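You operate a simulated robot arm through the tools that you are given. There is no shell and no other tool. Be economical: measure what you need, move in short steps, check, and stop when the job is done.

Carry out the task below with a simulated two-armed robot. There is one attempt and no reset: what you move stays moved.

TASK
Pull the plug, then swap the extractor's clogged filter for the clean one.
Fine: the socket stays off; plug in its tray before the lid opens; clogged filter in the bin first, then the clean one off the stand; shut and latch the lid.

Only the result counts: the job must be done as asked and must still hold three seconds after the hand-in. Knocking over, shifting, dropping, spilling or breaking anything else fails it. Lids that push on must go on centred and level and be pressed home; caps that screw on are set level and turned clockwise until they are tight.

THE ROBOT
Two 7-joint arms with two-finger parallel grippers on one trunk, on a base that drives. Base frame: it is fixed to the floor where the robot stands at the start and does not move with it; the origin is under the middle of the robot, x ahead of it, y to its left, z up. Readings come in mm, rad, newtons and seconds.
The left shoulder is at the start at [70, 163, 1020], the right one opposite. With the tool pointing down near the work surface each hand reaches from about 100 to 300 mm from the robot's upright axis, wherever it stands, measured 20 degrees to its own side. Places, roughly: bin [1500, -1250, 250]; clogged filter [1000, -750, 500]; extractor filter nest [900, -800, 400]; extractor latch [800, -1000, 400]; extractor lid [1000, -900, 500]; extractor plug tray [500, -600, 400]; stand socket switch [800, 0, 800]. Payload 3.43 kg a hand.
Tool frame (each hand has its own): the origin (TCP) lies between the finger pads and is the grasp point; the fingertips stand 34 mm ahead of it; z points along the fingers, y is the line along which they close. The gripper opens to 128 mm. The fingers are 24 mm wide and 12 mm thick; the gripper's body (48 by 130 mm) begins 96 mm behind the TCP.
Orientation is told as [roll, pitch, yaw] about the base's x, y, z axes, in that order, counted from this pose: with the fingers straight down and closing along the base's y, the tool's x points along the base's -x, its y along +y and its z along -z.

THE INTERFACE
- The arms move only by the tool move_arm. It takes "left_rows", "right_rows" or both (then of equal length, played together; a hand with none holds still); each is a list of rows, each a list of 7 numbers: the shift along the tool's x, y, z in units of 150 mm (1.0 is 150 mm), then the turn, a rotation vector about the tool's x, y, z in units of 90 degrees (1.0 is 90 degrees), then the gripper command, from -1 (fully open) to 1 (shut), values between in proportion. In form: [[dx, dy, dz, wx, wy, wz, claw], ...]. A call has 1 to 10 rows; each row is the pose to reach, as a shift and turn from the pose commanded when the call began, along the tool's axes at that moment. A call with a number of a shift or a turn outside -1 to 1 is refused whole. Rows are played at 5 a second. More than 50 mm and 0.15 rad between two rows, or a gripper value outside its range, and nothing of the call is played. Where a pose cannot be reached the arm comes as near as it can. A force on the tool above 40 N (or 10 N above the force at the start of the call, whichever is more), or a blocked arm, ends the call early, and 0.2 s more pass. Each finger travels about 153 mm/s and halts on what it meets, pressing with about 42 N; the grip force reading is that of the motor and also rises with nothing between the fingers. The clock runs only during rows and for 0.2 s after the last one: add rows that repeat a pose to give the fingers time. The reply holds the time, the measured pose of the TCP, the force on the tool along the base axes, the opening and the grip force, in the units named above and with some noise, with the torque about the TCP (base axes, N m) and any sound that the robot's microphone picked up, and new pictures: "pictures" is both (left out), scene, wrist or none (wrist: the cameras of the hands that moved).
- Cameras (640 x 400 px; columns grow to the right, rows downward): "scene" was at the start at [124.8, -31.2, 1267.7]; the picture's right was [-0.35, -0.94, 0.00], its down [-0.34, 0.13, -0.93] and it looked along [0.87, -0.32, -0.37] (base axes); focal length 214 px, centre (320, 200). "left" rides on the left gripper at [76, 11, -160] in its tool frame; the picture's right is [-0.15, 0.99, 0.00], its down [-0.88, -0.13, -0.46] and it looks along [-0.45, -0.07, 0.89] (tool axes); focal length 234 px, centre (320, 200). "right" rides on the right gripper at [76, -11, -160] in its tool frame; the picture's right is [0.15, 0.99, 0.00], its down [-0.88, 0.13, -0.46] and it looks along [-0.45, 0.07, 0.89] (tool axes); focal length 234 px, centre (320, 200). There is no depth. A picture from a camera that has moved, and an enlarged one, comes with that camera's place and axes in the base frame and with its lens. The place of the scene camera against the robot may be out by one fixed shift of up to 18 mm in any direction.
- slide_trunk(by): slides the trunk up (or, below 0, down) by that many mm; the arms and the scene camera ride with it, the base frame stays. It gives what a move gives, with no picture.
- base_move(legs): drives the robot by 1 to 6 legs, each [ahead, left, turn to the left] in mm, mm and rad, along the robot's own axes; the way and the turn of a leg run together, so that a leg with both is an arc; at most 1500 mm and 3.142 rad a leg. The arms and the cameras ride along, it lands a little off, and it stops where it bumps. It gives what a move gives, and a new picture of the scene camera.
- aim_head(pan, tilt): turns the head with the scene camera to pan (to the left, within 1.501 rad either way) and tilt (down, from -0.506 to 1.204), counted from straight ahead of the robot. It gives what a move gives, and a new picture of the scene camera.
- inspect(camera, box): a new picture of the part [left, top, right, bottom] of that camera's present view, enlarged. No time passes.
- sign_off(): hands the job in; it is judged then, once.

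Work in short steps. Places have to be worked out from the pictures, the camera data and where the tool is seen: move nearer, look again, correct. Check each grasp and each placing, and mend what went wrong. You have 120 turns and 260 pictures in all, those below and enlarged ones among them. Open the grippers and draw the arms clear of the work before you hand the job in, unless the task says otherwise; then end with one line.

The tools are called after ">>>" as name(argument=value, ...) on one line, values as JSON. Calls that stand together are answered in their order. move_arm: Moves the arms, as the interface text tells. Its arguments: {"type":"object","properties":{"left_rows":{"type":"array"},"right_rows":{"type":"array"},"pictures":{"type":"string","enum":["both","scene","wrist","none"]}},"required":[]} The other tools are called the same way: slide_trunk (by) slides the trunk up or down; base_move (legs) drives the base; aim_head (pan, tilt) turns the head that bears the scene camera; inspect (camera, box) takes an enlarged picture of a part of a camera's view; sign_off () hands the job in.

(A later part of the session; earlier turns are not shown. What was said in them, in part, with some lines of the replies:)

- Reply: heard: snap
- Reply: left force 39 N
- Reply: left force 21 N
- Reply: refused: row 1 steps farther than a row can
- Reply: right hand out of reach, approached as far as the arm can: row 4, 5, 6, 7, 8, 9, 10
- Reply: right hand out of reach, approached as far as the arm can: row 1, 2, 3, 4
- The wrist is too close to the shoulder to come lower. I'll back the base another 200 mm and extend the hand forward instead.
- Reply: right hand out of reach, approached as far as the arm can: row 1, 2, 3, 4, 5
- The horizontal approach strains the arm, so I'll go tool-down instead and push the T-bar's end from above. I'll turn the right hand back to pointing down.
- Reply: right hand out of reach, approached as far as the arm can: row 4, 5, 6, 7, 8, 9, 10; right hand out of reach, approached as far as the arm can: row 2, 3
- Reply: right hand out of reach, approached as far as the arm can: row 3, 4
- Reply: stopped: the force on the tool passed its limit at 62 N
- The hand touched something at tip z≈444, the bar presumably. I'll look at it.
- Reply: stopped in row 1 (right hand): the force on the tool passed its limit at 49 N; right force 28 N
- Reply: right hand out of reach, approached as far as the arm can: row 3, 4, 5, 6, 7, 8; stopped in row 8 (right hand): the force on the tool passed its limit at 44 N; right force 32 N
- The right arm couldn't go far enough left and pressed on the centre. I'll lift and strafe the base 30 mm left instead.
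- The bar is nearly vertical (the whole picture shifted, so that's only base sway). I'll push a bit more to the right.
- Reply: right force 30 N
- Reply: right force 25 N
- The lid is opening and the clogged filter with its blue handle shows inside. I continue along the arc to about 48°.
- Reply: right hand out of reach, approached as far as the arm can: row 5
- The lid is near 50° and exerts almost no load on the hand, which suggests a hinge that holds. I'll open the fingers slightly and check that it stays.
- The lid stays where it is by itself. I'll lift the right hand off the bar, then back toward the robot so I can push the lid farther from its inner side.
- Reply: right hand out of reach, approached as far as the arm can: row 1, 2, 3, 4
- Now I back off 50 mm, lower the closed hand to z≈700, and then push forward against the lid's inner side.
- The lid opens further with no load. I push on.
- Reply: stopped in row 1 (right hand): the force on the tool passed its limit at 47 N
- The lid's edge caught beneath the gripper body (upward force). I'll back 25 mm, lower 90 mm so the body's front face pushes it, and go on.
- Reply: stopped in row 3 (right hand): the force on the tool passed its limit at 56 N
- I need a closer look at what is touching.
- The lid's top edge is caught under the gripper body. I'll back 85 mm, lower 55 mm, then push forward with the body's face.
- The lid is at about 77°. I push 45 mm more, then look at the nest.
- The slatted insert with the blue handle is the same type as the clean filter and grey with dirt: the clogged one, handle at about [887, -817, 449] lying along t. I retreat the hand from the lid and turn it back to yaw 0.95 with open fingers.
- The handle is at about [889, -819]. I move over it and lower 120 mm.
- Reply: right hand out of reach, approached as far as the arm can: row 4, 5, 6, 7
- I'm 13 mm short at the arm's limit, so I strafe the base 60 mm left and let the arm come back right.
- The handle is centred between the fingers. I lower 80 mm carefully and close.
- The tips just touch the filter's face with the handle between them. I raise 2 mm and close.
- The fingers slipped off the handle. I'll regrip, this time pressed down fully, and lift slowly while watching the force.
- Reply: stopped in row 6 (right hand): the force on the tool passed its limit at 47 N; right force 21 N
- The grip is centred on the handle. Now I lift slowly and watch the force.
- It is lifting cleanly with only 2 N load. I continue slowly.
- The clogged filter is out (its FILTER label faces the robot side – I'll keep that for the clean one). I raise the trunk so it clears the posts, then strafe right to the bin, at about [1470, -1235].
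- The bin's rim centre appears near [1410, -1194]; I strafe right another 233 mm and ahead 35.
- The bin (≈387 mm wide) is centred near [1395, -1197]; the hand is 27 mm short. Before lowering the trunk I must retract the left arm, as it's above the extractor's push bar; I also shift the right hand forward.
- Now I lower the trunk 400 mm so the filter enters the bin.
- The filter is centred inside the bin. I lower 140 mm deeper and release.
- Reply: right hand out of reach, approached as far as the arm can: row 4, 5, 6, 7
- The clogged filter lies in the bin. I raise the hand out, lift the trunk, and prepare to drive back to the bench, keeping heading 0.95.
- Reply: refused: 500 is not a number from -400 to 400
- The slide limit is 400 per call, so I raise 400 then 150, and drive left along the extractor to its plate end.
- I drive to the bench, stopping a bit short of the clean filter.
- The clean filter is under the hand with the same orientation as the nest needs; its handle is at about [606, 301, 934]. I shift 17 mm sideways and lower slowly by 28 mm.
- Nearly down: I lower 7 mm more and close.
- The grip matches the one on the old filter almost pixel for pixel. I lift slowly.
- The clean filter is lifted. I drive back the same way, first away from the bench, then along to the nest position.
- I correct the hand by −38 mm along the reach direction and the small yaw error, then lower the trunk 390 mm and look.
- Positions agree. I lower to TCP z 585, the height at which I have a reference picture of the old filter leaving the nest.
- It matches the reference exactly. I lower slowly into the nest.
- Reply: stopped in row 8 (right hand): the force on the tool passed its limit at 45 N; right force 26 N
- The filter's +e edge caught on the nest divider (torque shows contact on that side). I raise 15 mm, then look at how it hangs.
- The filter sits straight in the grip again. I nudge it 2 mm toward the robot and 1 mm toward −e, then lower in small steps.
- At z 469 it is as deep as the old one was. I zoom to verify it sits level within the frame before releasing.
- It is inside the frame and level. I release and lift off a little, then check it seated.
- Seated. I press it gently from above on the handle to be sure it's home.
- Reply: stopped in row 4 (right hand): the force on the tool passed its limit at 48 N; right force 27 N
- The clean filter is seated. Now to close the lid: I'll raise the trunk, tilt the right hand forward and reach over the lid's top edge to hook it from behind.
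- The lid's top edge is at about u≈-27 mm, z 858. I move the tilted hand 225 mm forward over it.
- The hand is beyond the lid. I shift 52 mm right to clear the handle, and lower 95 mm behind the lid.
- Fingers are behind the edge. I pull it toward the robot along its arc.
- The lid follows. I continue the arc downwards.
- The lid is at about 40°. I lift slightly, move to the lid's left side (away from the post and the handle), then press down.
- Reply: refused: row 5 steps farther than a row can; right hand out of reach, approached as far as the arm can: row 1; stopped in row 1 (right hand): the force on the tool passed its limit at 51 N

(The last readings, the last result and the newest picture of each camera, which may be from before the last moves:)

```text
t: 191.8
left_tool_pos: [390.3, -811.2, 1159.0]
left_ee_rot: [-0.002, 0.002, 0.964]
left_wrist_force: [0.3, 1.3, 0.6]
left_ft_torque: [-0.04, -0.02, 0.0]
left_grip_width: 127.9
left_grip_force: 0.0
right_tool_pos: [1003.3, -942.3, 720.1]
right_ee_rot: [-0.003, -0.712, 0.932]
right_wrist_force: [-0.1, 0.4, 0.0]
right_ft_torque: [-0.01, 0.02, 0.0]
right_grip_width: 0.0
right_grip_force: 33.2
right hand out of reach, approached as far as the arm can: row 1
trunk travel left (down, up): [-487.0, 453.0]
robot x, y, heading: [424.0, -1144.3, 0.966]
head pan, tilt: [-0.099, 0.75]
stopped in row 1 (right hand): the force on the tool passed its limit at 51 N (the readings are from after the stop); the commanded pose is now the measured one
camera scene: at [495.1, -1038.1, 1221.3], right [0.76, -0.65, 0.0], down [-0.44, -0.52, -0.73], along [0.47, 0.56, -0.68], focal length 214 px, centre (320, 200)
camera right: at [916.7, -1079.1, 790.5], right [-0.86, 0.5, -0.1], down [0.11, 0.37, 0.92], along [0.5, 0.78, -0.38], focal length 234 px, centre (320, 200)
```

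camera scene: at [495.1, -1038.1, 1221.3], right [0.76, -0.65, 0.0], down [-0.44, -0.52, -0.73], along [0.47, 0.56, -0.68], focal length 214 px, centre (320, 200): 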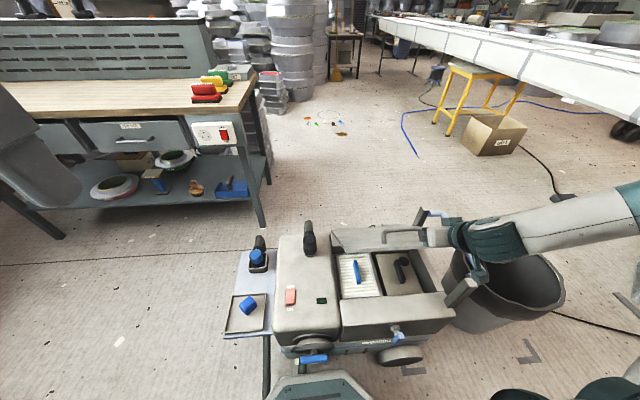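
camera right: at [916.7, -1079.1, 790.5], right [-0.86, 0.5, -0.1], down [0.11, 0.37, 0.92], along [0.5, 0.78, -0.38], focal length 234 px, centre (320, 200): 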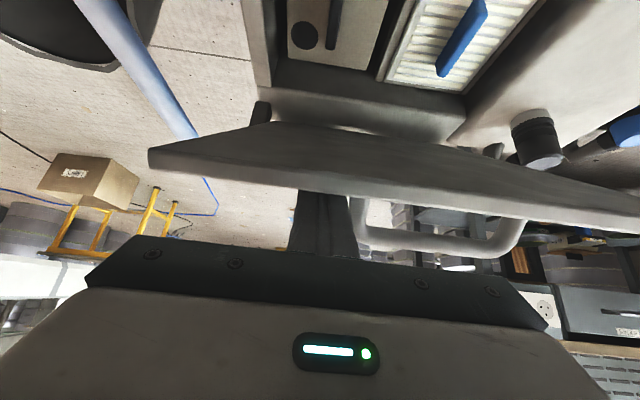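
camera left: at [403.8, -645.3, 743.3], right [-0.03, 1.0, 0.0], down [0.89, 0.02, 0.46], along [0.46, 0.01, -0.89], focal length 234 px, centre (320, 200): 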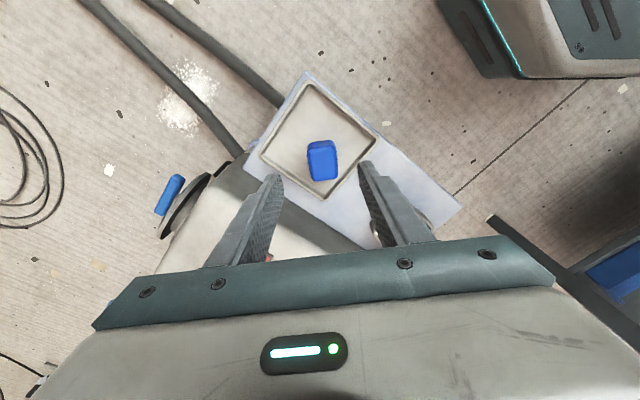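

The refused first call let the second push sideways into the handle; the extractor may have rolled a few mm, which I'll check later. I relieve, lift, and move left in finer steps.

>>> move_arm(right_rows=[[0, -0.06, 0, 0, 0, 0, 1], [-0.13, -0.06, -0.15, 0, 0, 0, 1], [-0.3, -0.06, -0.34, 0, 0, 0, 1], [-0.42, -0.06, -0.48, 0, 0, 0, 1], [-0.42, 0.2, -0.48, 0, 0, 0, 1], [-0.42, 0.5, -0.48, 0, 0, 0, 1], [-0.42, 0.75, -0.48, 0, 0, 0, 1], [-0.42, 1, -0.48, 0, 0, 0, 1]], pictures="both")

```text
t: 193.6
left_tool_pos: [388.1, -809.4, 1158.8]
left_ee_rot: [-0.002, 0.002, 0.967]
left_wrist_force: [0.0, -1.1, -0.7]
left_ft_torque: [-0.02, 0.01, 0.03]
left_grip_width: 127.8
left_grip_force: 0.1
right_tool_pos: [895.2, -821.6, 812.3]
right_ee_rot: [-0.001, -0.709, 0.932]
right_wrist_force: [0.5, 0.6, -0.4]
right_ft_torque: [-0.03, 0.0, -0.02]
right_grip_width: 0.0
right_grip_force: 32.8
right hand out of reach, approached as far as the arm can: row 2, 3, 4, 5, 6, 7, 8
trunk travel left (down, up): [-487.0, 453.0]
robot x, y, heading: [425.9, -1141.8, 0.965]
head pan, tilt: [-0.099, 0.75]
camera scene: at [493.7, -1037.6, 1221.4], right [0.76, -0.65, 0.0], down [-0.44, -0.52, -0.73], along [0.47, 0.56, -0.68], focal length 214 px, centre (320, 200)
camera right: at [809.0, -957.6, 883.6], right [-0.86, 0.5, -0.1], down [0.11, 0.37, 0.92], along [0.5, 0.78, -0.38], focal length 234 px, centre (320, 200)
```

scene: 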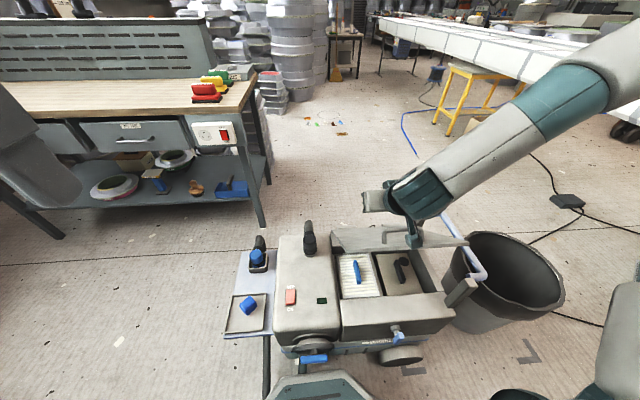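
right: 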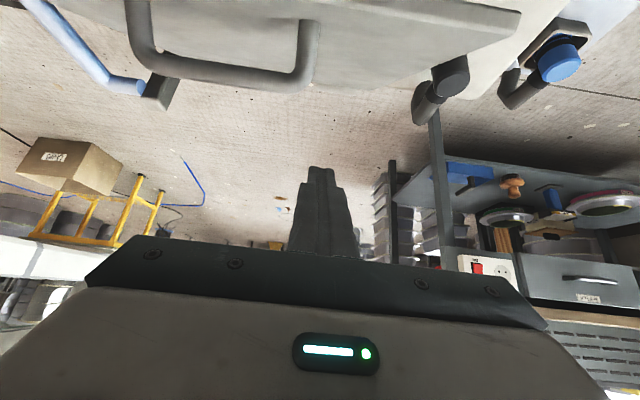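

The hand is above the lid's left part, near the handle's end. I move 45 mm further left and press down.

>>> move_arm(right_rows=[[0, 0.15, 0, 0, 0, 0, 1], [0, 0.3, 0, 0, 0, 0, 1], [0.15, 0.3, 0.17, 0, 0, 0, 1], [0.3, 0.3, 0.34, 0, 0, 0, 1], [0.45, 0.3, 0.52, 0, 0, 0, 1], [0.6, 0.3, 0.69, 0, 0, 0, 1], [0.75, 0.3, 0.86, 0, 0, 0, 1]], pictures="both")

```text
t: 195.2
left_tool_pos: [389.6, -812.2, 1158.8]
left_ee_rot: [-0.001, 0.003, 0.964]
left_wrist_force: [0.3, 0.6, -0.1]
left_ft_torque: [0.0, 0.03, 0.02]
left_grip_width: 128.0
left_grip_force: 0.0
right_tool_pos: [917.0, -828.5, 715.3]
right_ee_rot: [0.001, -0.712, 0.932]
right_wrist_force: [-0.8, 0.1, -0.7]
right_ft_torque: [0.0, 0.02, -0.02]
right_grip_width: 0.0
right_grip_force: 33.0
right hand out of reach, approached as far as the arm can: row 3, 4, 5, 6, 7
trunk travel left (down, up): [-487.0, 453.0]
robot x, y, heading: [427.9, -1144.9, 0.97]
head pan, tilt: [-0.099, 0.75]
camera scene: at [495.2, -1039.3, 1221.5], right [0.76, -0.65, 0.0], down [-0.44, -0.52, -0.73], along [0.47, 0.56, -0.68], focal length 214 px, centre (320, 200)
camera right: at [830.6, -964.3, 785.7], right [-0.86, 0.5, -0.1], down [0.12, 0.37, 0.92], along [0.5, 0.78, -0.38], focal length 234 px, centre (320, 200)
```

scene: 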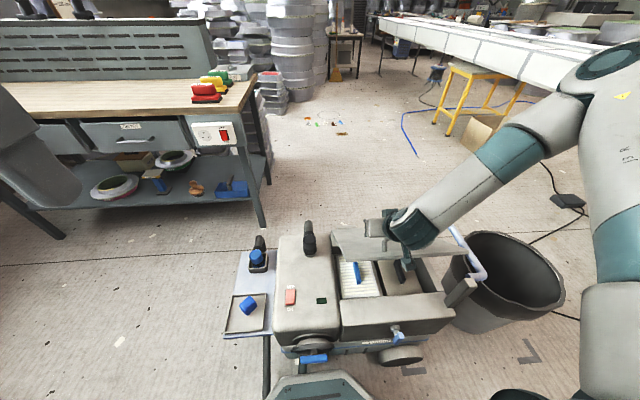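
right: 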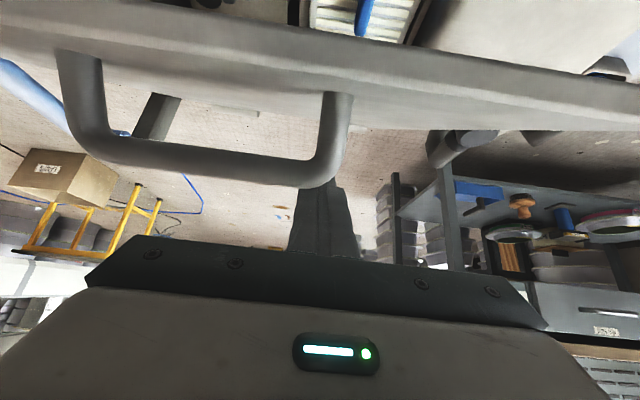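

The tilted posture limits leftward reach. I lift and turn the hand back to vertical before pressing.

>>> move_arm(right_rows=[[-0.15, 0, -0.17, 0, 0, 0, 1], [-0.3, 0, -0.34, 0, 0, 0, 1], [-0.44, 0, -0.5, 0, 0, 0, 1], [-0.44, 0, -0.5, 0, 0.09, 0, 1], [-0.44, 0, -0.5, 0, 0.18, 0, 1], [-0.44, 0, -0.5, 0, 0.27, 0, 1], [-0.44, 0, -0.5, 0, 0.36, 0, 1], [-0.44, 0, -0.5, 0, 0.453, 0, 1], [-0.44, 0, -0.5, 0, 0.453, 0, 1]], pictures="both")

```text
t: 197.2
left_tool_pos: [388.0, -812.2, 1158.6]
left_ee_rot: [0.0, -0.001, 0.964]
left_wrist_force: [-0.2, -0.5, -0.8]
left_ft_torque: [0.02, 0.02, 0.05]
left_grip_width: 128.2
left_grip_force: 0.1
right_tool_pos: [916.4, -827.2, 813.6]
right_ee_rot: [0.001, -0.001, 0.931]
right_wrist_force: [-0.1, -0.3, 0.3]
right_ft_torque: [0.0, 0.02, -0.01]
right_grip_width: 0.1
right_grip_force: 33.1
trunk travel left (down, up): [-487.0, 453.0]
robot x, y, heading: [424.6, -1141.7, 0.964]
head pan, tilt: [-0.099, 0.75]
camera scene: at [494.4, -1039.6, 1221.6], right [0.76, -0.65, 0.0], down [-0.44, -0.52, -0.73], along [0.47, 0.56, -0.68], focal length 214 px, centre (320, 200)
camera right: at [881.1, -895.1, 973.7], right [-0.88, 0.47, 0.0], down [0.42, 0.78, 0.46], along [0.22, 0.4, -0.89], focal length 234 px, centre (320, 200)
```

scene: 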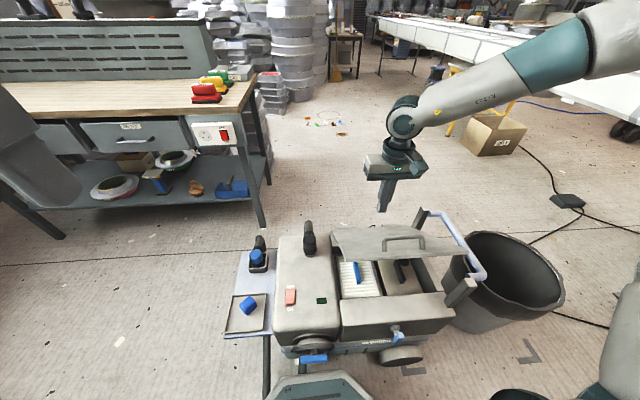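
right: 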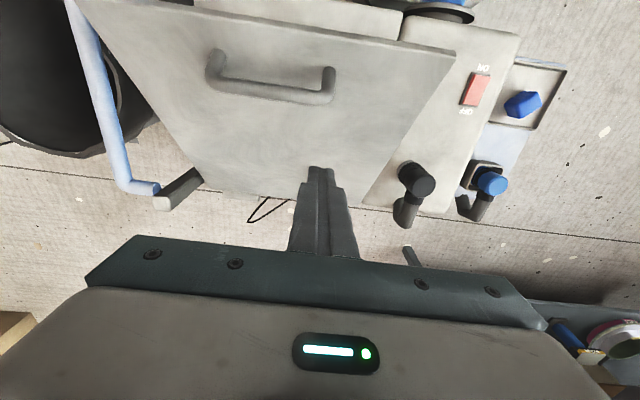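

Now the hand is vertical. I shift it over the lid's front-left part, then use the trunk to press the lid down.

>>> move_arm(right_rows=[[0.15, 0.1, 0, 0, 0, 0, 1], [0.3, 0.2, 0, 0, 0, 0, 1], [0.45, 0.3, 0, 0, 0, 0, 1], [0.55, 0.34, 0, 0, 0, 0, 1], [0.55, 0.34, 0, 0, 0, 0, 1]], pictures="wrist")

```text
t: 198.4
left_tool_pos: [389.8, -811.7, 1158.1]
left_ee_rot: [0.0, 0.002, 0.964]
left_wrist_force: [0.0, 0.1, 0.5]
left_ft_torque: [0.02, 0.0, -0.04]
left_grip_width: 127.9
left_grip_force: 0.1
right_tool_pos: [827.2, -863.0, 813.2]
right_ee_rot: [0.001, 0.0, 0.933]
right_wrist_force: [0.9, -0.4, -0.3]
right_ft_torque: [-0.02, 0.03, -0.02]
right_grip_width: 0.0
right_grip_force: 33.0
trunk travel left (down, up): [-487.0, 453.0]
robot x, y, heading: [424.7, -1144.5, 0.965]
head pan, tilt: [-0.099, 0.75]
camera right: at [791.1, -929.6, 971.8], right [-0.88, 0.47, 0.0], down [0.42, 0.78, 0.46], along [0.22, 0.4, -0.89], focal length 234 px, centre (320, 200)
```

right: 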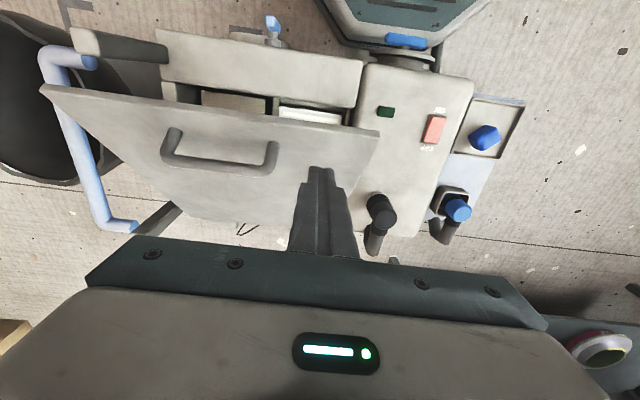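

The fingertips point at the lid between handle and left edge. I lower the trunk to press it closed.

>>> slide_trunk(by=-200)

>>> inspect(camera="scene", box=[200, 100, 540, 330])

```text
t: 200.6
left_tool_pos: [390.7, -812.8, 958.6]
left_ee_rot: [-0.001, 0.002, 0.965]
left_wrist_force: [-1.7, -0.5, -1.5]
left_ft_torque: [0.02, 0.01, 0.0]
left_grip_width: 127.8
left_grip_force: 0.0
right_tool_pos: [826.8, -861.4, 613.3]
right_ee_rot: [-0.001, -0.001, 0.931]
right_wrist_force: [0.4, -0.4, 0.1]
right_ft_torque: [0.01, 0.02, -0.01]
right_grip_width: 0.0
right_grip_force: 32.7
trunk travel left (down, up): [-287.0, 653.0]
robot x, y, heading: [426.3, -1147.2, 0.964]
head pan, tilt: [-0.099, 0.75]
```

```text
1.74 times, centred on (370, 215) of scene
camera zoom: at [494.7, -1039.3, 1021.6], right [0.76, -0.65, 0.0], down [-0.44, -0.52, -0.73], along [0.47, 0.56, -0.68], focal length 373 px, centre (233, 174)
```

zoom: 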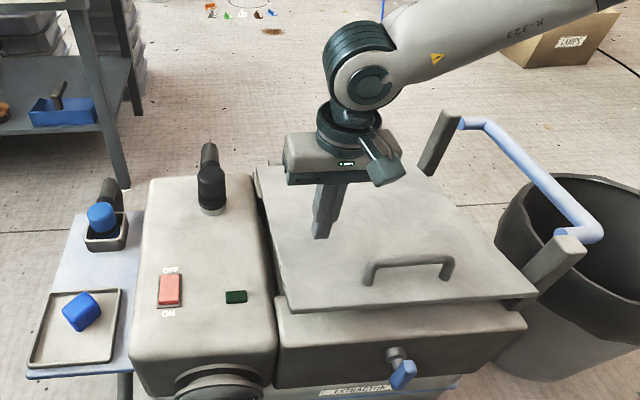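

The lid is nearly closed. I lower further until it's shut.

>>> slide_trunk(by=-60)

>>> inspect(camera="scene", box=[200, 80, 540, 310])

```text
t: 201.6
left_tool_pos: [388.5, -811.7, 898.9]
left_ee_rot: [-0.001, 0.001, 0.965]
left_wrist_force: [0.2, -0.7, 0.3]
left_ft_torque: [0.0, -0.03, 0.0]
left_grip_width: 128.1
left_grip_force: 0.1
right_tool_pos: [827.0, -862.5, 552.7]
right_ee_rot: [0.0, -0.002, 0.932]
right_wrist_force: [0.4, -0.3, 0.2]
right_ft_torque: [-0.01, 0.03, -0.03]
right_grip_width: 0.1
right_grip_force: 33.4
trunk travel left (down, up): [-227.0, 713.0]
robot x, y, heading: [424.8, -1144.8, 0.964]
head pan, tilt: [-0.099, 0.75]
```

```text
1.74 times, centred on (370, 195) of scene
camera zoom: at [494.7, -1039.4, 961.6], right [0.76, -0.65, 0.0], down [-0.44, -0.52, -0.73], along [0.47, 0.56, -0.68], focal length 373 px, centre (233, 209)
```

zoom: 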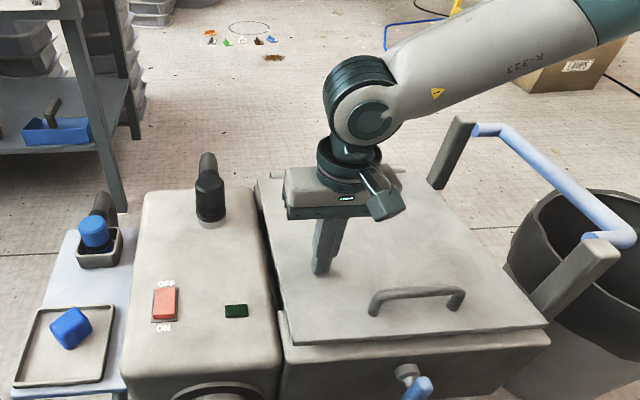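

Almost home; I press with the arm in small steps until the force rises.

>>> move_arm(right_rows=[[0, 0, 0.04, 0, 0, 0, 1], [0, 0, 0.08, 0, 0, 0, 1], [0, 0, 0.11, 0, 0, 0, 1], [0, 0, 0.14, 0, 0, 0, 1], [0, 0, 0.17, 0, 0, 0, 1], [0, 0, 0.2, 0, 0, 0, 1]], pictures="none")

>>> inspect(camera="scene", box=[250, 100, 480, 310])

```text
t: 203.0
left_tool_pos: [386.6, -810.9, 899.3]
left_ee_rot: [-0.002, -0.002, 0.965]
left_wrist_force: [-0.1, 0.0, -0.3]
left_ft_torque: [0.01, -0.01, -0.01]
left_grip_width: 127.8
left_grip_force: 0.0
right_tool_pos: [826.0, -861.6, 525.9]
right_ee_rot: [-0.001, -0.01, 0.932]
right_wrist_force: [4.8, -5.9, 34.8]
right_ft_torque: [-0.54, 0.1, 0.22]
right_grip_width: 0.0
right_grip_force: 32.9
trunk travel left (down, up): [-227.0, 713.0]
robot x, y, heading: [421.0, -1149.3, 0.966]
head pan, tilt: [-0.099, 0.75]
```

```text
1.90 times, centred on (365, 205) of scene
camera zoom: at [493.5, -1040.7, 962.6], right [0.76, -0.65, 0.0], down [-0.44, -0.52, -0.73], along [0.47, 0.56, -0.68], focal length 408 px, centre (234, 190)
```

zoom: 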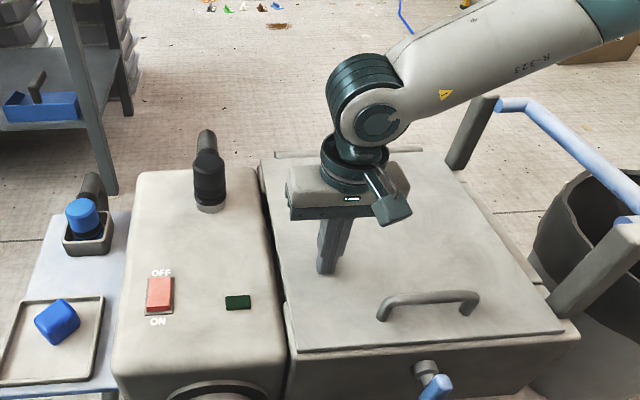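

The lid is shut (35 N on it, lid top at z 492). I raise the hand and move it over the latch.

>>> move_arm(right_rows=[[0, 0, -0.3, 0, 0, 0, 1], [0, 0, -0.6, 0, 0, 0, 1], [0.25, -0.1, -0.6, 0, 0, 0, 1], [0.5, -0.2, -0.6, 0, 0, 0, 1], [0.75, -0.3, -0.6, 0, 0, 0, 1], [1, -0.43, -0.6, 0, 0, 0, 1], [1, -0.43, -0.6, 0, 0, 0, 1]], pictures="both")

>>> inspect(camera="right", box=[220, 60, 420, 200])

```text
t: 204.6
left_tool_pos: [389.2, -810.5, 898.0]
left_ee_rot: [-0.001, 0.002, 0.964]
left_wrist_force: [-0.3, 0.3, 0.1]
left_ft_torque: [0.02, 0.01, -0.01]
left_grip_width: 128.0
left_grip_force: 0.0
right_tool_pos: [812.0, -978.0, 633.2]
right_ee_rot: [-0.002, 0.0, 0.93]
right_wrist_force: [0.1, -0.1, -1.2]
right_ft_torque: [-0.02, -0.01, 0.0]
right_grip_width: 0.2
right_grip_force: 33.3
right hand out of reach, approached as far as the arm can: row 5, 6, 7
trunk travel left (down, up): [-227.0, 713.0]
robot x, y, heading: [427.1, -1145.5, 0.964]
head pan, tilt: [-0.099, 0.75]
camera scene: at [494.7, -1038.9, 961.4], right [0.76, -0.65, 0.0], down [-0.44, -0.52, -0.73], along [0.47, 0.56, -0.68], focal length 214 px, centre (320, 200)
camera right: at [776.9, -1045.7, 792.3], right [-0.88, 0.47, 0.0], down [0.42, 0.78, 0.46], along [0.22, 0.4, -0.89], focal length 234 px, centre (320, 200)
```

scene: 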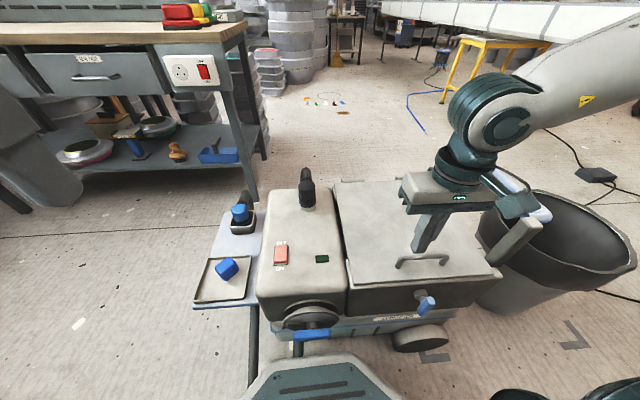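
right: 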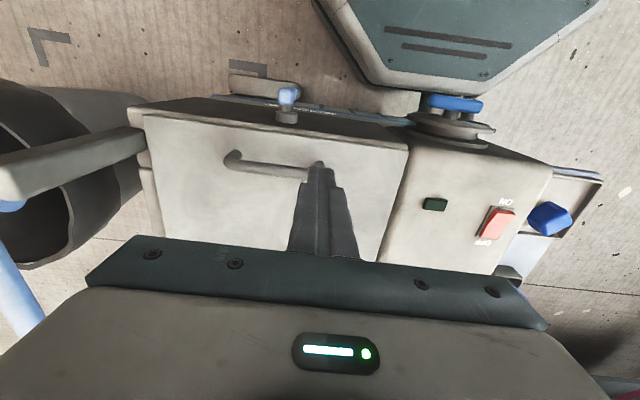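

```text
2.86 times, centred on (320, 130) of right
camera zoom: at [776.9, -1045.7, 792.3], right [-0.88, 0.47, 0.0], down [0.42, 0.78, 0.46], along [0.22, 0.4, -0.89], focal length 669 px, centre (320, 400)
```

zoom: 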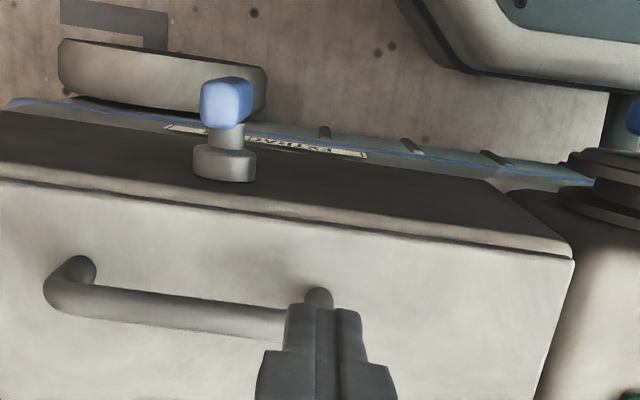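

The latch's top end is at about [821, -1049, 475], so the extractor is within a couple of mm of its original place. I back the base 70 mm to bring the hand over it.

>>> base_move(legs=[[-75, 0, 0]])

```text
t: 205.6
left_tool_pos: [346.6, -874.9, 898.0]
left_ee_rot: [-0.001, 0.001, 0.965]
left_wrist_force: [0.4, 0.4, 0.4]
left_ft_torque: [0.04, 0.01, -0.01]
left_grip_width: 128.1
left_grip_force: 0.0
right_tool_pos: [769.0, -1040.0, 633.1]
right_ee_rot: [0.001, -0.002, 0.933]
right_wrist_force: [1.1, -0.6, 0.6]
right_ft_torque: [0.04, -0.01, -0.01]
right_grip_width: 0.0
right_grip_force: 33.2
trunk travel left (down, up): [-227.0, 713.0]
robot x, y, heading: [382.3, -1209.1, 0.967]
head pan, tilt: [-0.099, 0.75]
camera scene: at [451.6, -1101.7, 961.7], right [0.76, -0.65, 0.0], down [-0.44, -0.52, -0.73], along [0.47, 0.56, -0.68], focal length 214 px, centre (320, 200)
```

scene: 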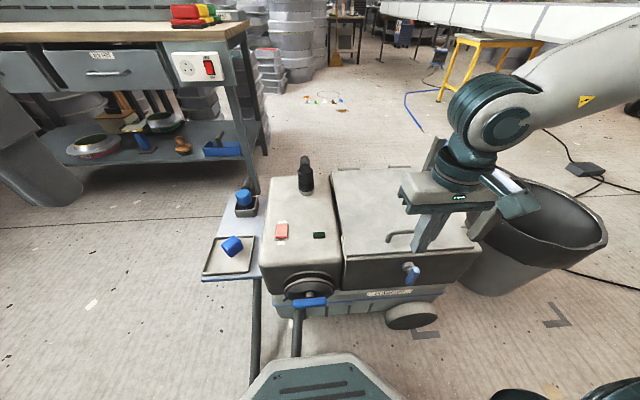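

I go down to the left of the bar's top end, 8 mm clear of it, and look.

>>> move_arm(right_rows=[[-0.08, -0.04, 0, 0, 0, 0, 1], [-0.156, -0.06, 0.2, 0, 0, 0, 1], [-0.156, -0.06, 0.45, 0, 0, 0, 1], [-0.156, -0.06, 0.7, 0, 0, 0, 1], [-0.156, -0.06, 0.94, 0, 0, 0, 1], [-0.156, -0.06, 0.94, 0, 0, 0, 1]], pictures="none")

>>> inspect(camera="right", box=[220, 80, 420, 220])

>>> inspect(camera="scene", box=[330, 180, 490, 330])

```text
t: 207.0
left_tool_pos: [346.0, -873.5, 899.1]
left_ee_rot: [-0.002, 0.0, 0.967]
left_wrist_force: [-0.8, 0.2, -0.5]
left_ft_torque: [-0.04, 0.0, -0.01]
left_grip_width: 128.3
left_grip_force: 0.0
right_tool_pos: [790.7, -1025.6, 491.0]
right_ee_rot: [-0.001, 0.003, 0.93]
right_wrist_force: [0.0, -0.1, -0.3]
right_ft_torque: [0.03, 0.0, 0.03]
right_grip_width: 0.0
right_grip_force: 33.4
trunk travel left (down, up): [-227.0, 713.0]
robot x, y, heading: [383.9, -1207.6, 0.968]
head pan, tilt: [-0.099, 0.75]
```

```text
2.86 times, centred on (320, 150) of right
camera zoom: at [754.9, -1092.4, 651.4], right [-0.88, 0.47, 0.0], down [0.42, 0.79, 0.45], along [0.21, 0.4, -0.89], focal length 669 px, centre (320, 343)
```

zoom: 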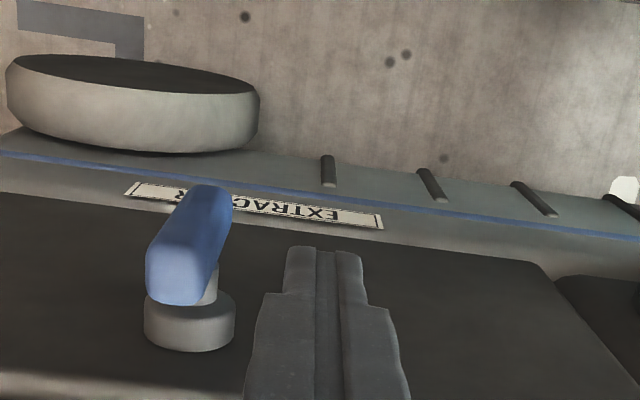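

```text
2.67 times, centred on (410, 255) of scene
camera zoom: at [452.0, -1101.0, 961.5], right [0.76, -0.65, 0.0], down [-0.44, -0.52, -0.73], along [0.47, 0.56, -0.68], focal length 572 px, centre (80, 53)
```

zoom: 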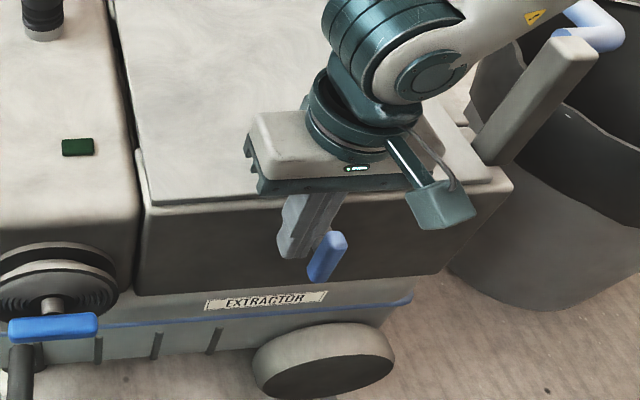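

The bar leans slightly right at the top, good for clockwise turning. I push its top end slowly to the right by about 20 mm past contact.

>>> move_arm(right_rows=[[0, -0.05, 0, 0, 0, 0, 1], [0, -0.09, 0, 0, 0, 0, 1], [0, -0.12, 0, 0, 0, 0, 1], [0, -0.15, 0, 0, 0, 0, 1], [0, -0.18, 0, 0, 0, 0, 1], [0, -0.21, 0, 0, 0, 0, 1], [0, -0.24, 0, 0, 0, 0, 1]], pictures="none")

>>> inspect(camera="scene", box=[330, 180, 490, 330])

```text
t: 208.6
left_tool_pos: [346.4, -872.8, 898.4]
left_ee_rot: [0.0, 0.003, 0.967]
left_wrist_force: [0.1, 0.4, -0.4]
left_ft_torque: [0.03, 0.01, -0.01]
left_grip_width: 128.0
left_grip_force: 0.1
right_tool_pos: [820.7, -1046.1, 492.0]
right_ee_rot: [-0.002, 0.001, 0.932]
right_wrist_force: [-1.2, 3.2, 0.2]
right_ft_torque: [0.08, -0.01, 0.04]
right_grip_width: 0.0
right_grip_force: 33.7
trunk travel left (down, up): [-227.0, 713.0]
robot x, y, heading: [379.1, -1207.5, 0.967]
head pan, tilt: [-0.099, 0.75]
```

```text
2.67 times, centred on (410, 255) of scene
camera zoom: at [452.1, -1101.0, 961.4], right [0.76, -0.65, 0.0], down [-0.44, -0.52, -0.73], along [0.47, 0.56, -0.68], focal length 572 px, centre (80, 53)
```

zoom: 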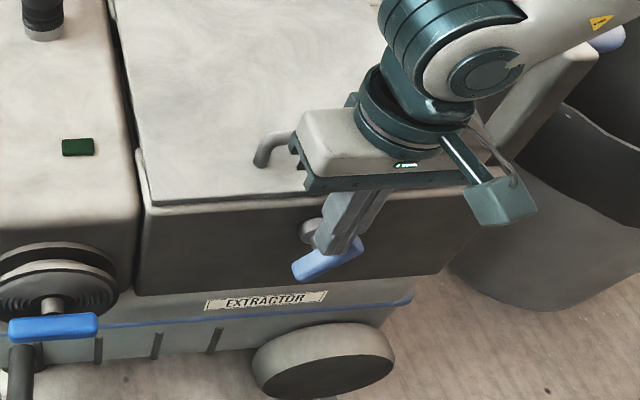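

It rotates freely without moving the extractor. Now I lift, go over the right end, and press it down to horizontal (its stop).

>>> move_arm(right_rows=[[0, 0.03, -0.12, 0, 0, 0, 1], [0, 0.03, -0.25, 0, 0, 0, 1], [0, -0.18, -0.25, 0, 0, 0, 1], [0, -0.18, -0.1, 0, 0, 0, 1], [0, -0.18, -0.03, 0, 0, 0, 1], [0, -0.18, 0.02, 0, 0, 0, 1], [0, -0.18, 0.05, 0, 0, 0, 1], [0, -0.18, 0.08, 0, 0, 0, 1], [0, -0.18, 0.1, 0, 0, 0, 1]], pictures="none")

>>> inspect(camera="scene", box=[330, 180, 490, 330])

```text
t: 209.8
left_tool_pos: [347.0, -873.6, 899.4]
left_ee_rot: [-0.002, 0.002, 0.965]
left_wrist_force: [-0.3, 0.3, 0.5]
left_ft_torque: [0.0, 0.02, -0.04]
left_grip_width: 128.1
left_grip_force: 0.2
right_tool_pos: [843.0, -1066.7, 503.7]
right_ee_rot: [-0.009, -0.004, 0.931]
right_wrist_force: [3.1, -6.5, 11.7]
right_ft_torque: [-0.15, -0.01, 0.02]
right_grip_width: 0.3
right_grip_force: 32.5
trunk travel left (down, up): [-227.0, 713.0]
robot x, y, heading: [381.6, -1206.1, 0.968]
head pan, tilt: [-0.099, 0.75]
stopped in row 5 (right hand): the force on the tool passed its limit at 43 N (the readings are from after the stop); the commanded pose is now the measured one
```

```text
2.67 times, centred on (410, 255) of scene
camera zoom: at [452.1, -1101.6, 961.8], right [0.76, -0.65, 0.0], down [-0.44, -0.52, -0.73], along [0.47, 0.56, -0.68], focal length 572 px, centre (80, 53)
```

zoom: 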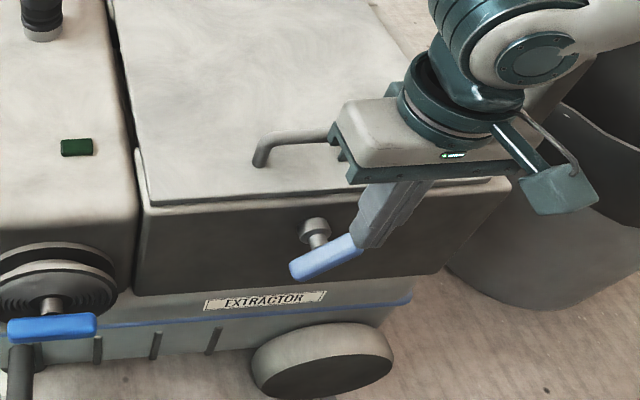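

The approach was a bit fast and stopped on contact. I press on slowly.

>>> move_arm(right_rows=[[0, 0, 0.02, 0, 0, 0, 1], [0, 0, 0.04, 0, 0, 0, 1], [0, 0, 0.06, 0, 0, 0, 1], [0, 0, 0.08, 0, 0, 0, 1], [0, 0, 0.1, 0, 0, 0, 1], [0, 0, 0.12, 0, 0, 0, 1], [0, 0, 0.14, 0, 0, 0, 1], [0, 0, 0.16, 0, 0, 0, 1], [0, 0, 0.18, 0, 0, 0, 1]], pictures="none")

>>> inspect(camera="scene", box=[330, 180, 490, 330])

```text
t: 210.3
left_tool_pos: [348.1, -874.8, 898.5]
left_ee_rot: [-0.001, 0.001, 0.963]
left_wrist_force: [-0.6, -0.2, 0.3]
left_ft_torque: [0.02, 0.0, -0.01]
left_grip_width: 128.2
left_grip_force: 0.1
right_tool_pos: [846.2, -1067.8, 501.4]
right_ee_rot: [-0.015, -0.005, 0.929]
right_wrist_force: [8.7, -11.2, 20.4]
right_ft_torque: [-0.35, -0.16, 0.04]
right_grip_width: 0.0
right_grip_force: 32.8
trunk travel left (down, up): [-227.0, 713.0]
robot x, y, heading: [384.2, -1206.9, 0.961]
head pan, tilt: [-0.099, 0.75]
stopped in row 2 (right hand): the force on the tool passed its limit at 50 N (the readings are from after the stop); the commanded pose is now the measured one
```

```text
2.67 times, centred on (410, 255) of scene
camera zoom: at [452.3, -1102.4, 961.7], right [0.76, -0.65, 0.0], down [-0.44, -0.52, -0.73], along [0.48, 0.56, -0.68], focal length 572 px, centre (80, 53)
```

zoom: 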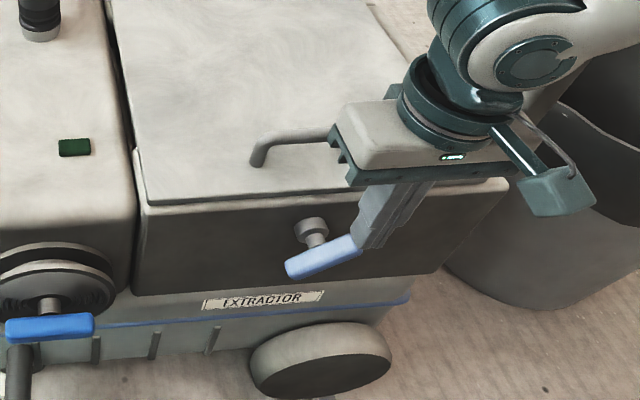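

The bar stops about 25° short, as if the lid were not fully home. I lift off and inspect the lid's gap closely.

>>> move_arm(right_rows=[[0, 0, -0.2, 0, 0, 0, 1], [0, 0, -0.45, 0, 0, 0, 1], [0, -0.2, -0.6, 0, 0, 0, 1]], pictures="none")

>>> inspect(camera="scene", box=[330, 200, 490, 310])

>>> inspect(camera="right", box=[240, 60, 480, 220])

```text
t: 211.1
left_tool_pos: [347.3, -874.5, 898.8]
left_ee_rot: [0.001, 0.002, 0.965]
left_wrist_force: [0.9, 0.7, -0.1]
left_ft_torque: [0.01, 0.04, -0.04]
left_grip_width: 128.0
left_grip_force: 0.1
right_tool_pos: [865.9, -1081.8, 591.1]
right_ee_rot: [-0.012, -0.004, 0.933]
right_wrist_force: [-0.6, 0.0, -1.4]
right_ft_torque: [0.03, 0.01, 0.0]
right_grip_width: 0.0
right_grip_force: 32.8
trunk travel left (down, up): [-227.0, 713.0]
robot x, y, heading: [379.3, -1207.1, 0.966]
head pan, tilt: [-0.099, 0.75]
```

```text
3.64 times, centred on (410, 255) of scene
camera zoom: at [452.8, -1101.9, 961.5], right [0.76, -0.65, 0.0], down [-0.44, -0.52, -0.73], along [0.47, 0.56, -0.68], focal length 780 px, centre (-7, 0)
```

zoom: 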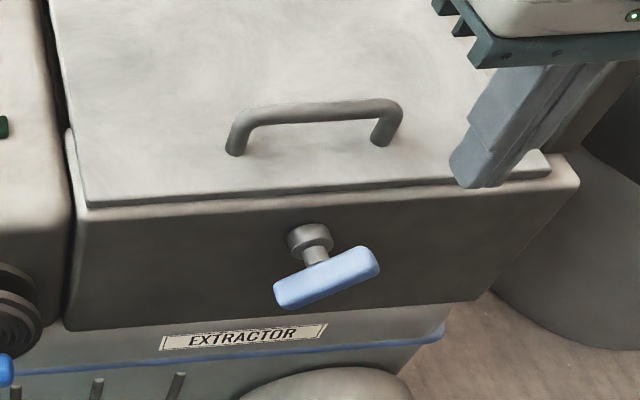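

```text
2.50 times, centred on (360, 140) of right
camera zoom: at [829.5, -1150.1, 750.2], right [-0.88, 0.47, -0.01], down [0.41, 0.79, 0.46], along [0.23, 0.4, -0.89], focal length 585 px, centre (220, 350)
```

zoom: 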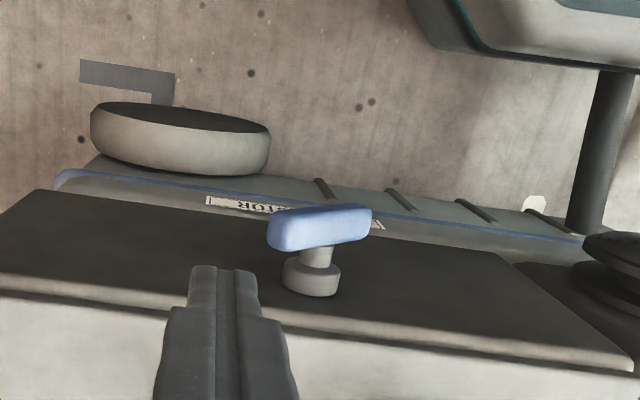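

The bar remains short of horizontal and the lid may need firm pressing at its front. I move over the lid's front edge (right of the handle) and press there, noting the height.

>>> move_arm(right_rows=[[-0.2, -0.07, 0, 0, 0, 0, 1], [-0.41, -0.13, 0, 0, 0, 0, 1], [-0.41, -0.13, 0.2, 0, 0, 0, 1], [-0.41, -0.13, 0.36, 0, 0, 0, 1], [-0.41, -0.13, 0.4, 0, 0, 0, 1], [-0.41, -0.13, 0.43, 0, 0, 0, 1], [-0.41, -0.13, 0.46, 0, 0, 0, 1], [-0.41, -0.13, 0.49, 0, 0, 0, 1], [-0.41, -0.13, 0.52, 0, 0, 0, 1]], pictures="none")

>>> inspect(camera="scene", box=[330, 200, 490, 310])

```text
t: 212.8
left_tool_pos: [346.5, -874.5, 899.0]
left_ee_rot: [-0.002, 0.0, 0.965]
left_wrist_force: [0.2, 0.2, 0.1]
left_ft_torque: [-0.02, -0.01, -0.01]
left_grip_width: 128.1
left_grip_force: 0.1
right_tool_pos: [920.0, -1046.3, 526.0]
right_ee_rot: [-0.017, -0.013, 0.932]
right_wrist_force: [-4.6, -8.0, 26.6]
right_ft_torque: [-0.45, 0.47, 0.12]
right_grip_width: 0.0
right_grip_force: 33.5
trunk travel left (down, up): [-227.0, 713.0]
robot x, y, heading: [385.1, -1207.4, 0.963]
head pan, tilt: [-0.099, 0.75]
stopped in row 8 (right hand): the force on the tool passed its limit at 47 N (the readings are from after the stop); the commanded pose is now the measured one
```

```text
3.64 times, centred on (410, 255) of scene
camera zoom: at [450.8, -1102.7, 962.2], right [0.76, -0.65, 0.0], down [-0.44, -0.52, -0.73], along [0.48, 0.56, -0.68], focal length 780 px, centre (-7, 0)
```

zoom: 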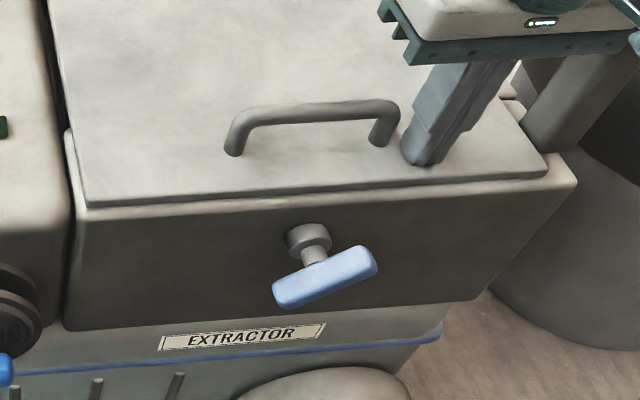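

The lid's front is at the same height (z 492), so it is level and shut. The bar is actually still about 40° up, so my press had little leverage. I'll go back to its left side, lower this time, and push its upper half further right before pressing.

>>> move_arm(right_rows=[[0, 0, -0.2, 0, 0, 0, 1], [0, 0, -0.4, 0, 0, 0, 1], [0.15, 0.2, -0.4, 0, 0, 0, 1], [0.3, 0.42, -0.4, 0, 0, 0, 1], [0.41, 0.63, -0.4, 0, 0, 0, 1], [0.41, 0.63, -0.15, 0, 0, 0, 1], [0.41, 0.63, 0.1, 0, 0, 0, 1], [0.41, 0.63, 0.2, 0, 0, 0, 1], [0.41, 0.63, 0.28, 0, 0, 0, 1]], pictures="none")

>>> inspect(camera="scene", box=[330, 200, 490, 310])

>>> inspect(camera="right", box=[220, 80, 420, 220])

```text
t: 214.8
left_tool_pos: [348.6, -873.3, 899.2]
left_ee_rot: [-0.001, 0.003, 0.963]
left_wrist_force: [0.1, -0.4, -0.8]
left_ft_torque: [-0.02, -0.02, -0.01]
left_grip_width: 128.1
left_grip_force: 0.0
right_tool_pos: [810.3, -1039.8, 478.4]
right_ee_rot: [-0.015, -0.007, 0.933]
right_wrist_force: [-0.1, -0.2, -0.4]
right_ft_torque: [-0.01, -0.02, 0.03]
right_grip_width: 0.0
right_grip_force: 32.8
right hand out of reach, approached as far as the arm can: row 7
trunk travel left (down, up): [-227.0, 713.0]
robot x, y, heading: [380.0, -1206.4, 0.967]
head pan, tilt: [-0.099, 0.75]
```

```text
3.64 times, centred on (410, 255) of scene
camera zoom: at [452.8, -1101.5, 961.5], right [0.76, -0.65, 0.0], down [-0.44, -0.52, -0.73], along [0.47, 0.56, -0.68], focal length 780 px, centre (-7, 0)
```

zoom: 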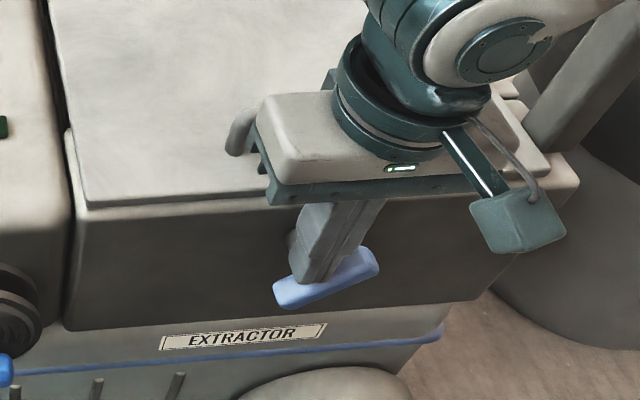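

```text
2.86 times, centred on (320, 150) of right
camera zoom: at [773.2, -1106.5, 637.7], right [-0.88, 0.47, -0.01], down [0.41, 0.79, 0.46], along [0.23, 0.4, -0.89], focal length 669 px, centre (320, 343)
```

zoom: 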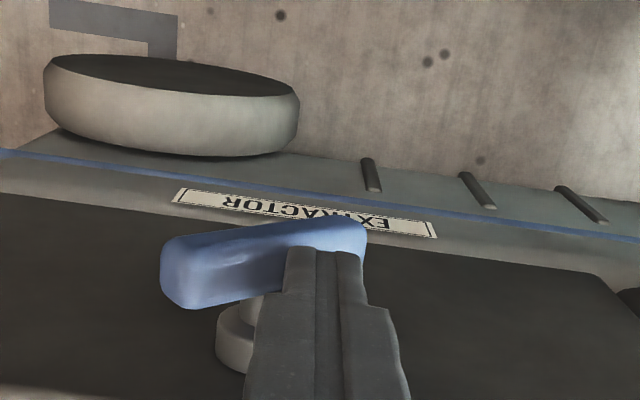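

The fingers are to the left of the bar's raised half. I push right slowly 18 mm.

>>> move_arm(right_rows=[[0, -0.03, 0, 0, 0, 0, 1], [0, -0.05, 0, 0, 0, 0, 1], [0, -0.07, 0, 0, 0, 0, 1], [0, -0.09, 0, 0, 0, 0, 1], [0, -0.11, 0, 0, 0, 0, 1], [0, -0.125, 0, 0, 0, 0, 1]], pictures="none")

>>> inspect(camera="scene", box=[330, 200, 490, 310])

```text
t: 216.2
left_tool_pos: [347.4, -873.5, 897.5]
left_ee_rot: [-0.003, 0.002, 0.963]
left_wrist_force: [-0.1, -1.0, 0.2]
left_ft_torque: [-0.02, -0.02, -0.03]
left_grip_width: 127.6
left_grip_force: 0.0
right_tool_pos: [825.5, -1049.8, 479.0]
right_ee_rot: [-0.016, -0.008, 0.931]
right_wrist_force: [-0.5, 0.8, 1.0]
right_ft_torque: [0.01, 0.02, 0.01]
right_grip_width: 0.1
right_grip_force: 32.7
trunk travel left (down, up): [-227.0, 713.0]
robot x, y, heading: [386.4, -1205.2, 0.967]
head pan, tilt: [-0.099, 0.75]
```

```text
3.64 times, centred on (410, 255) of scene
camera zoom: at [452.6, -1101.5, 961.5], right [0.76, -0.65, 0.0], down [-0.44, -0.52, -0.73], along [0.47, 0.56, -0.68], focal length 780 px, centre (-7, 0)
```

zoom: 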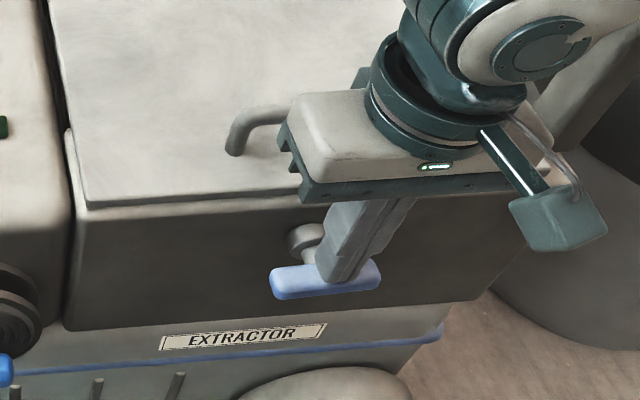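

The bar is now almost horizontal, with no load on the hand. I lift, move over its right end, and press slowly to the stop.

>>> move_arm(right_rows=[[0, 0, -0.1, 0, 0, 0, 1], [0, -0.08, -0.13, 0, 0, 0, 1], [0, -0.15, -0.13, 0, 0, 0, 1], [0, -0.15, -0.06, 0, 0, 0, 1], [0, -0.15, -0.03, 0, 0, 0, 1], [0, -0.15, -0.01, 0, 0, 0, 1], [0, -0.15, 0.01, 0, 0, 0, 1], [0, -0.15, 0.025, 0, 0, 0, 1]], pictures="none")

>>> inspect(camera="scene", box=[330, 200, 490, 310])

```text
t: 218.0
left_tool_pos: [346.3, -875.3, 899.3]
left_ee_rot: [-0.002, 0.0, 0.964]
left_wrist_force: [-0.3, 0.0, 0.0]
left_ft_torque: [0.01, -0.02, -0.02]
left_grip_width: 128.3
left_grip_force: 0.1
right_tool_pos: [844.4, -1064.8, 477.7]
right_ee_rot: [-0.016, -0.012, 0.933]
right_wrist_force: [2.1, -5.3, 25.5]
right_ft_torque: [-0.28, 0.19, 0.07]
right_grip_width: 0.0
right_grip_force: 33.0
trunk travel left (down, up): [-227.0, 713.0]
robot x, y, heading: [385.9, -1204.4, 0.963]
head pan, tilt: [-0.099, 0.75]
```

```text
3.64 times, centred on (410, 255) of scene
camera zoom: at [451.6, -1102.3, 962.2], right [0.76, -0.65, 0.0], down [-0.44, -0.52, -0.73], along [0.48, 0.56, -0.68], focal length 780 px, centre (-7, 0)
```

zoom: 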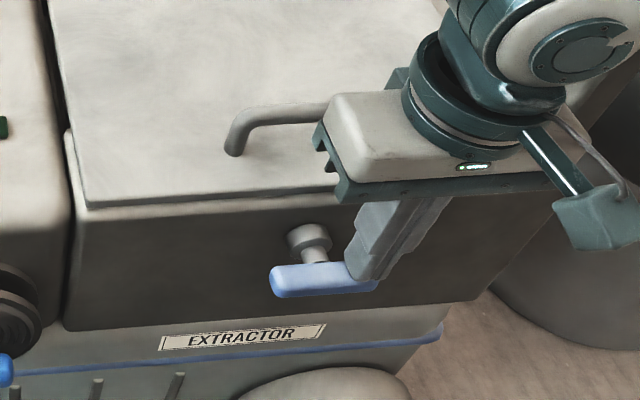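

Contact at z 478 with 25 N, the same height as when it was latched at first, so the latch is at its closed stop. I withdraw, open the fingers, and check the overall scene.

>>> move_arm(right_rows=[[0, 0, -0.2, 0, 0, 0, 1], [0, 0, -0.5, 0, 0, 0, 0.5], [0, 0, -0.8, 0, 0, 0, 0], [0.2, 0, -1, 0, 0, 0, -0.5]], pictures="none")

>>> base_move(legs=[[-200, 0, 0]])

>>> inspect(camera="scene", box=[240, 140, 440, 290])

```text
t: 219.0
left_tool_pos: [346.5, -874.6, 900.1]
left_ee_rot: [-0.002, 0.002, 0.963]
left_wrist_force: [0.4, -0.3, -0.6]
left_ft_torque: [0.0, -0.04, 0.0]
left_grip_width: 128.2
left_grip_force: 0.1
right_tool_pos: [828.6, -1082.9, 628.1]
right_ee_rot: [-0.015, -0.009, 0.935]
right_wrist_force: [0.0, -0.4, -0.1]
right_ft_torque: [0.01, 0.01, -0.01]
right_grip_width: 95.8
right_grip_force: 0.0
right hand out of reach, approached as far as the arm can: row 4
trunk travel left (down, up): [-227.0, 713.0]
robot x, y, heading: [380.6, -1206.0, 0.963]
head pan, tilt: [-0.099, 0.75]
```

```text
t: 220.6
left_tool_pos: [234.9, -1037.0, 899.7]
left_ee_rot: [-0.001, 0.0, 0.959]
left_wrist_force: [-0.4, -0.1, -0.1]
left_ft_torque: [0.0, -0.03, -0.05]
left_grip_width: 127.9
left_grip_force: 0.0
right_tool_pos: [716.7, -1245.9, 627.7]
right_ee_rot: [-0.013, -0.009, 0.928]
right_wrist_force: [0.2, -0.2, -0.6]
right_ft_torque: [0.03, -0.02, 0.0]
right_grip_width: 96.1
right_grip_force: 0.1
trunk travel left (down, up): [-227.0, 713.0]
robot x, y, heading: [269.5, -1365.4, 0.957]
head pan, tilt: [-0.099, 0.75]
camera scene: at [339.3, -1265.0, 961.6], right [0.76, -0.65, 0.0], down [-0.44, -0.52, -0.73], along [0.48, 0.56, -0.68], focal length 214 px, centre (320, 200)
```

scene: 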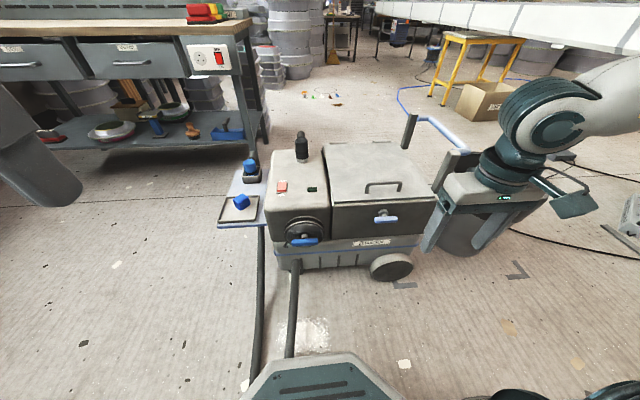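

```text
2.67 times, centred on (340, 215) of scene
camera zoom: at [339.3, -1265.0, 961.6], right [0.76, -0.65, 0.0], down [-0.44, -0.52, -0.73], along [0.48, 0.56, -0.68], focal length 572 px, centre (267, 160)
```

zoom: 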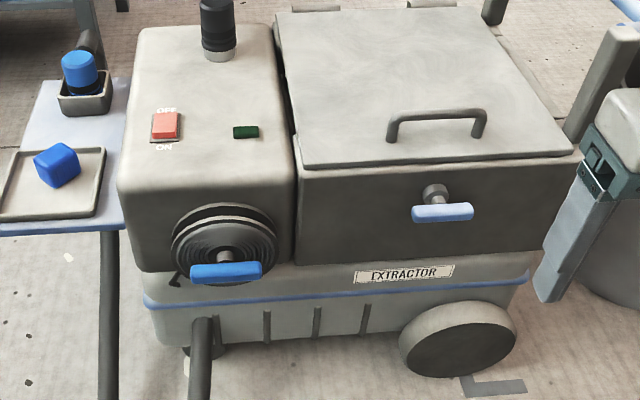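

The latch is horizontal, the lid shut, and the plug in its tray. A last look at the socket switch.

>>> inspect(camera="scene", box=[180, 30, 250, 90])

```text
6.67 times, centred on (215, 60) of scene
camera zoom: at [339.3, -1265.0, 961.6], right [0.76, -0.65, 0.0], down [-0.44, -0.52, -0.73], along [0.48, 0.56, -0.68], focal length 1430 px, centre (1020, 1133)
```

zoom: 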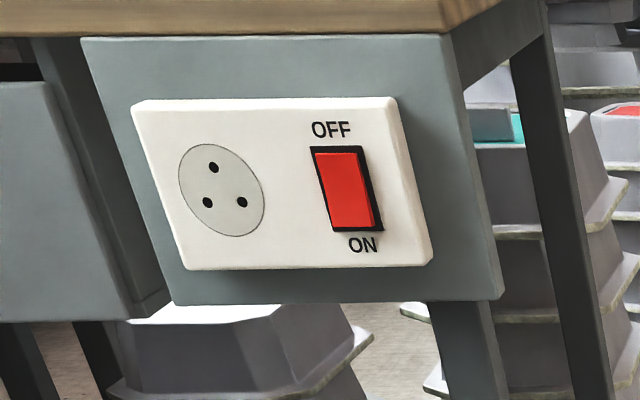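

The rocker's top (OFF) is pressed in, as it was at the start. The grippers are open, or empty and clear of the work, so I hand in.

>>> sign_off()

```text
The job is handed in.
```

The plug is in its tray, the clogged filter is in the bin, the clean filter is in the nest, the lid is shut and latched, and the socket is still off. The extractor rolled about 40 mm while I was opening the latch. I pushed it back, and it ended within a few mm of its original place.
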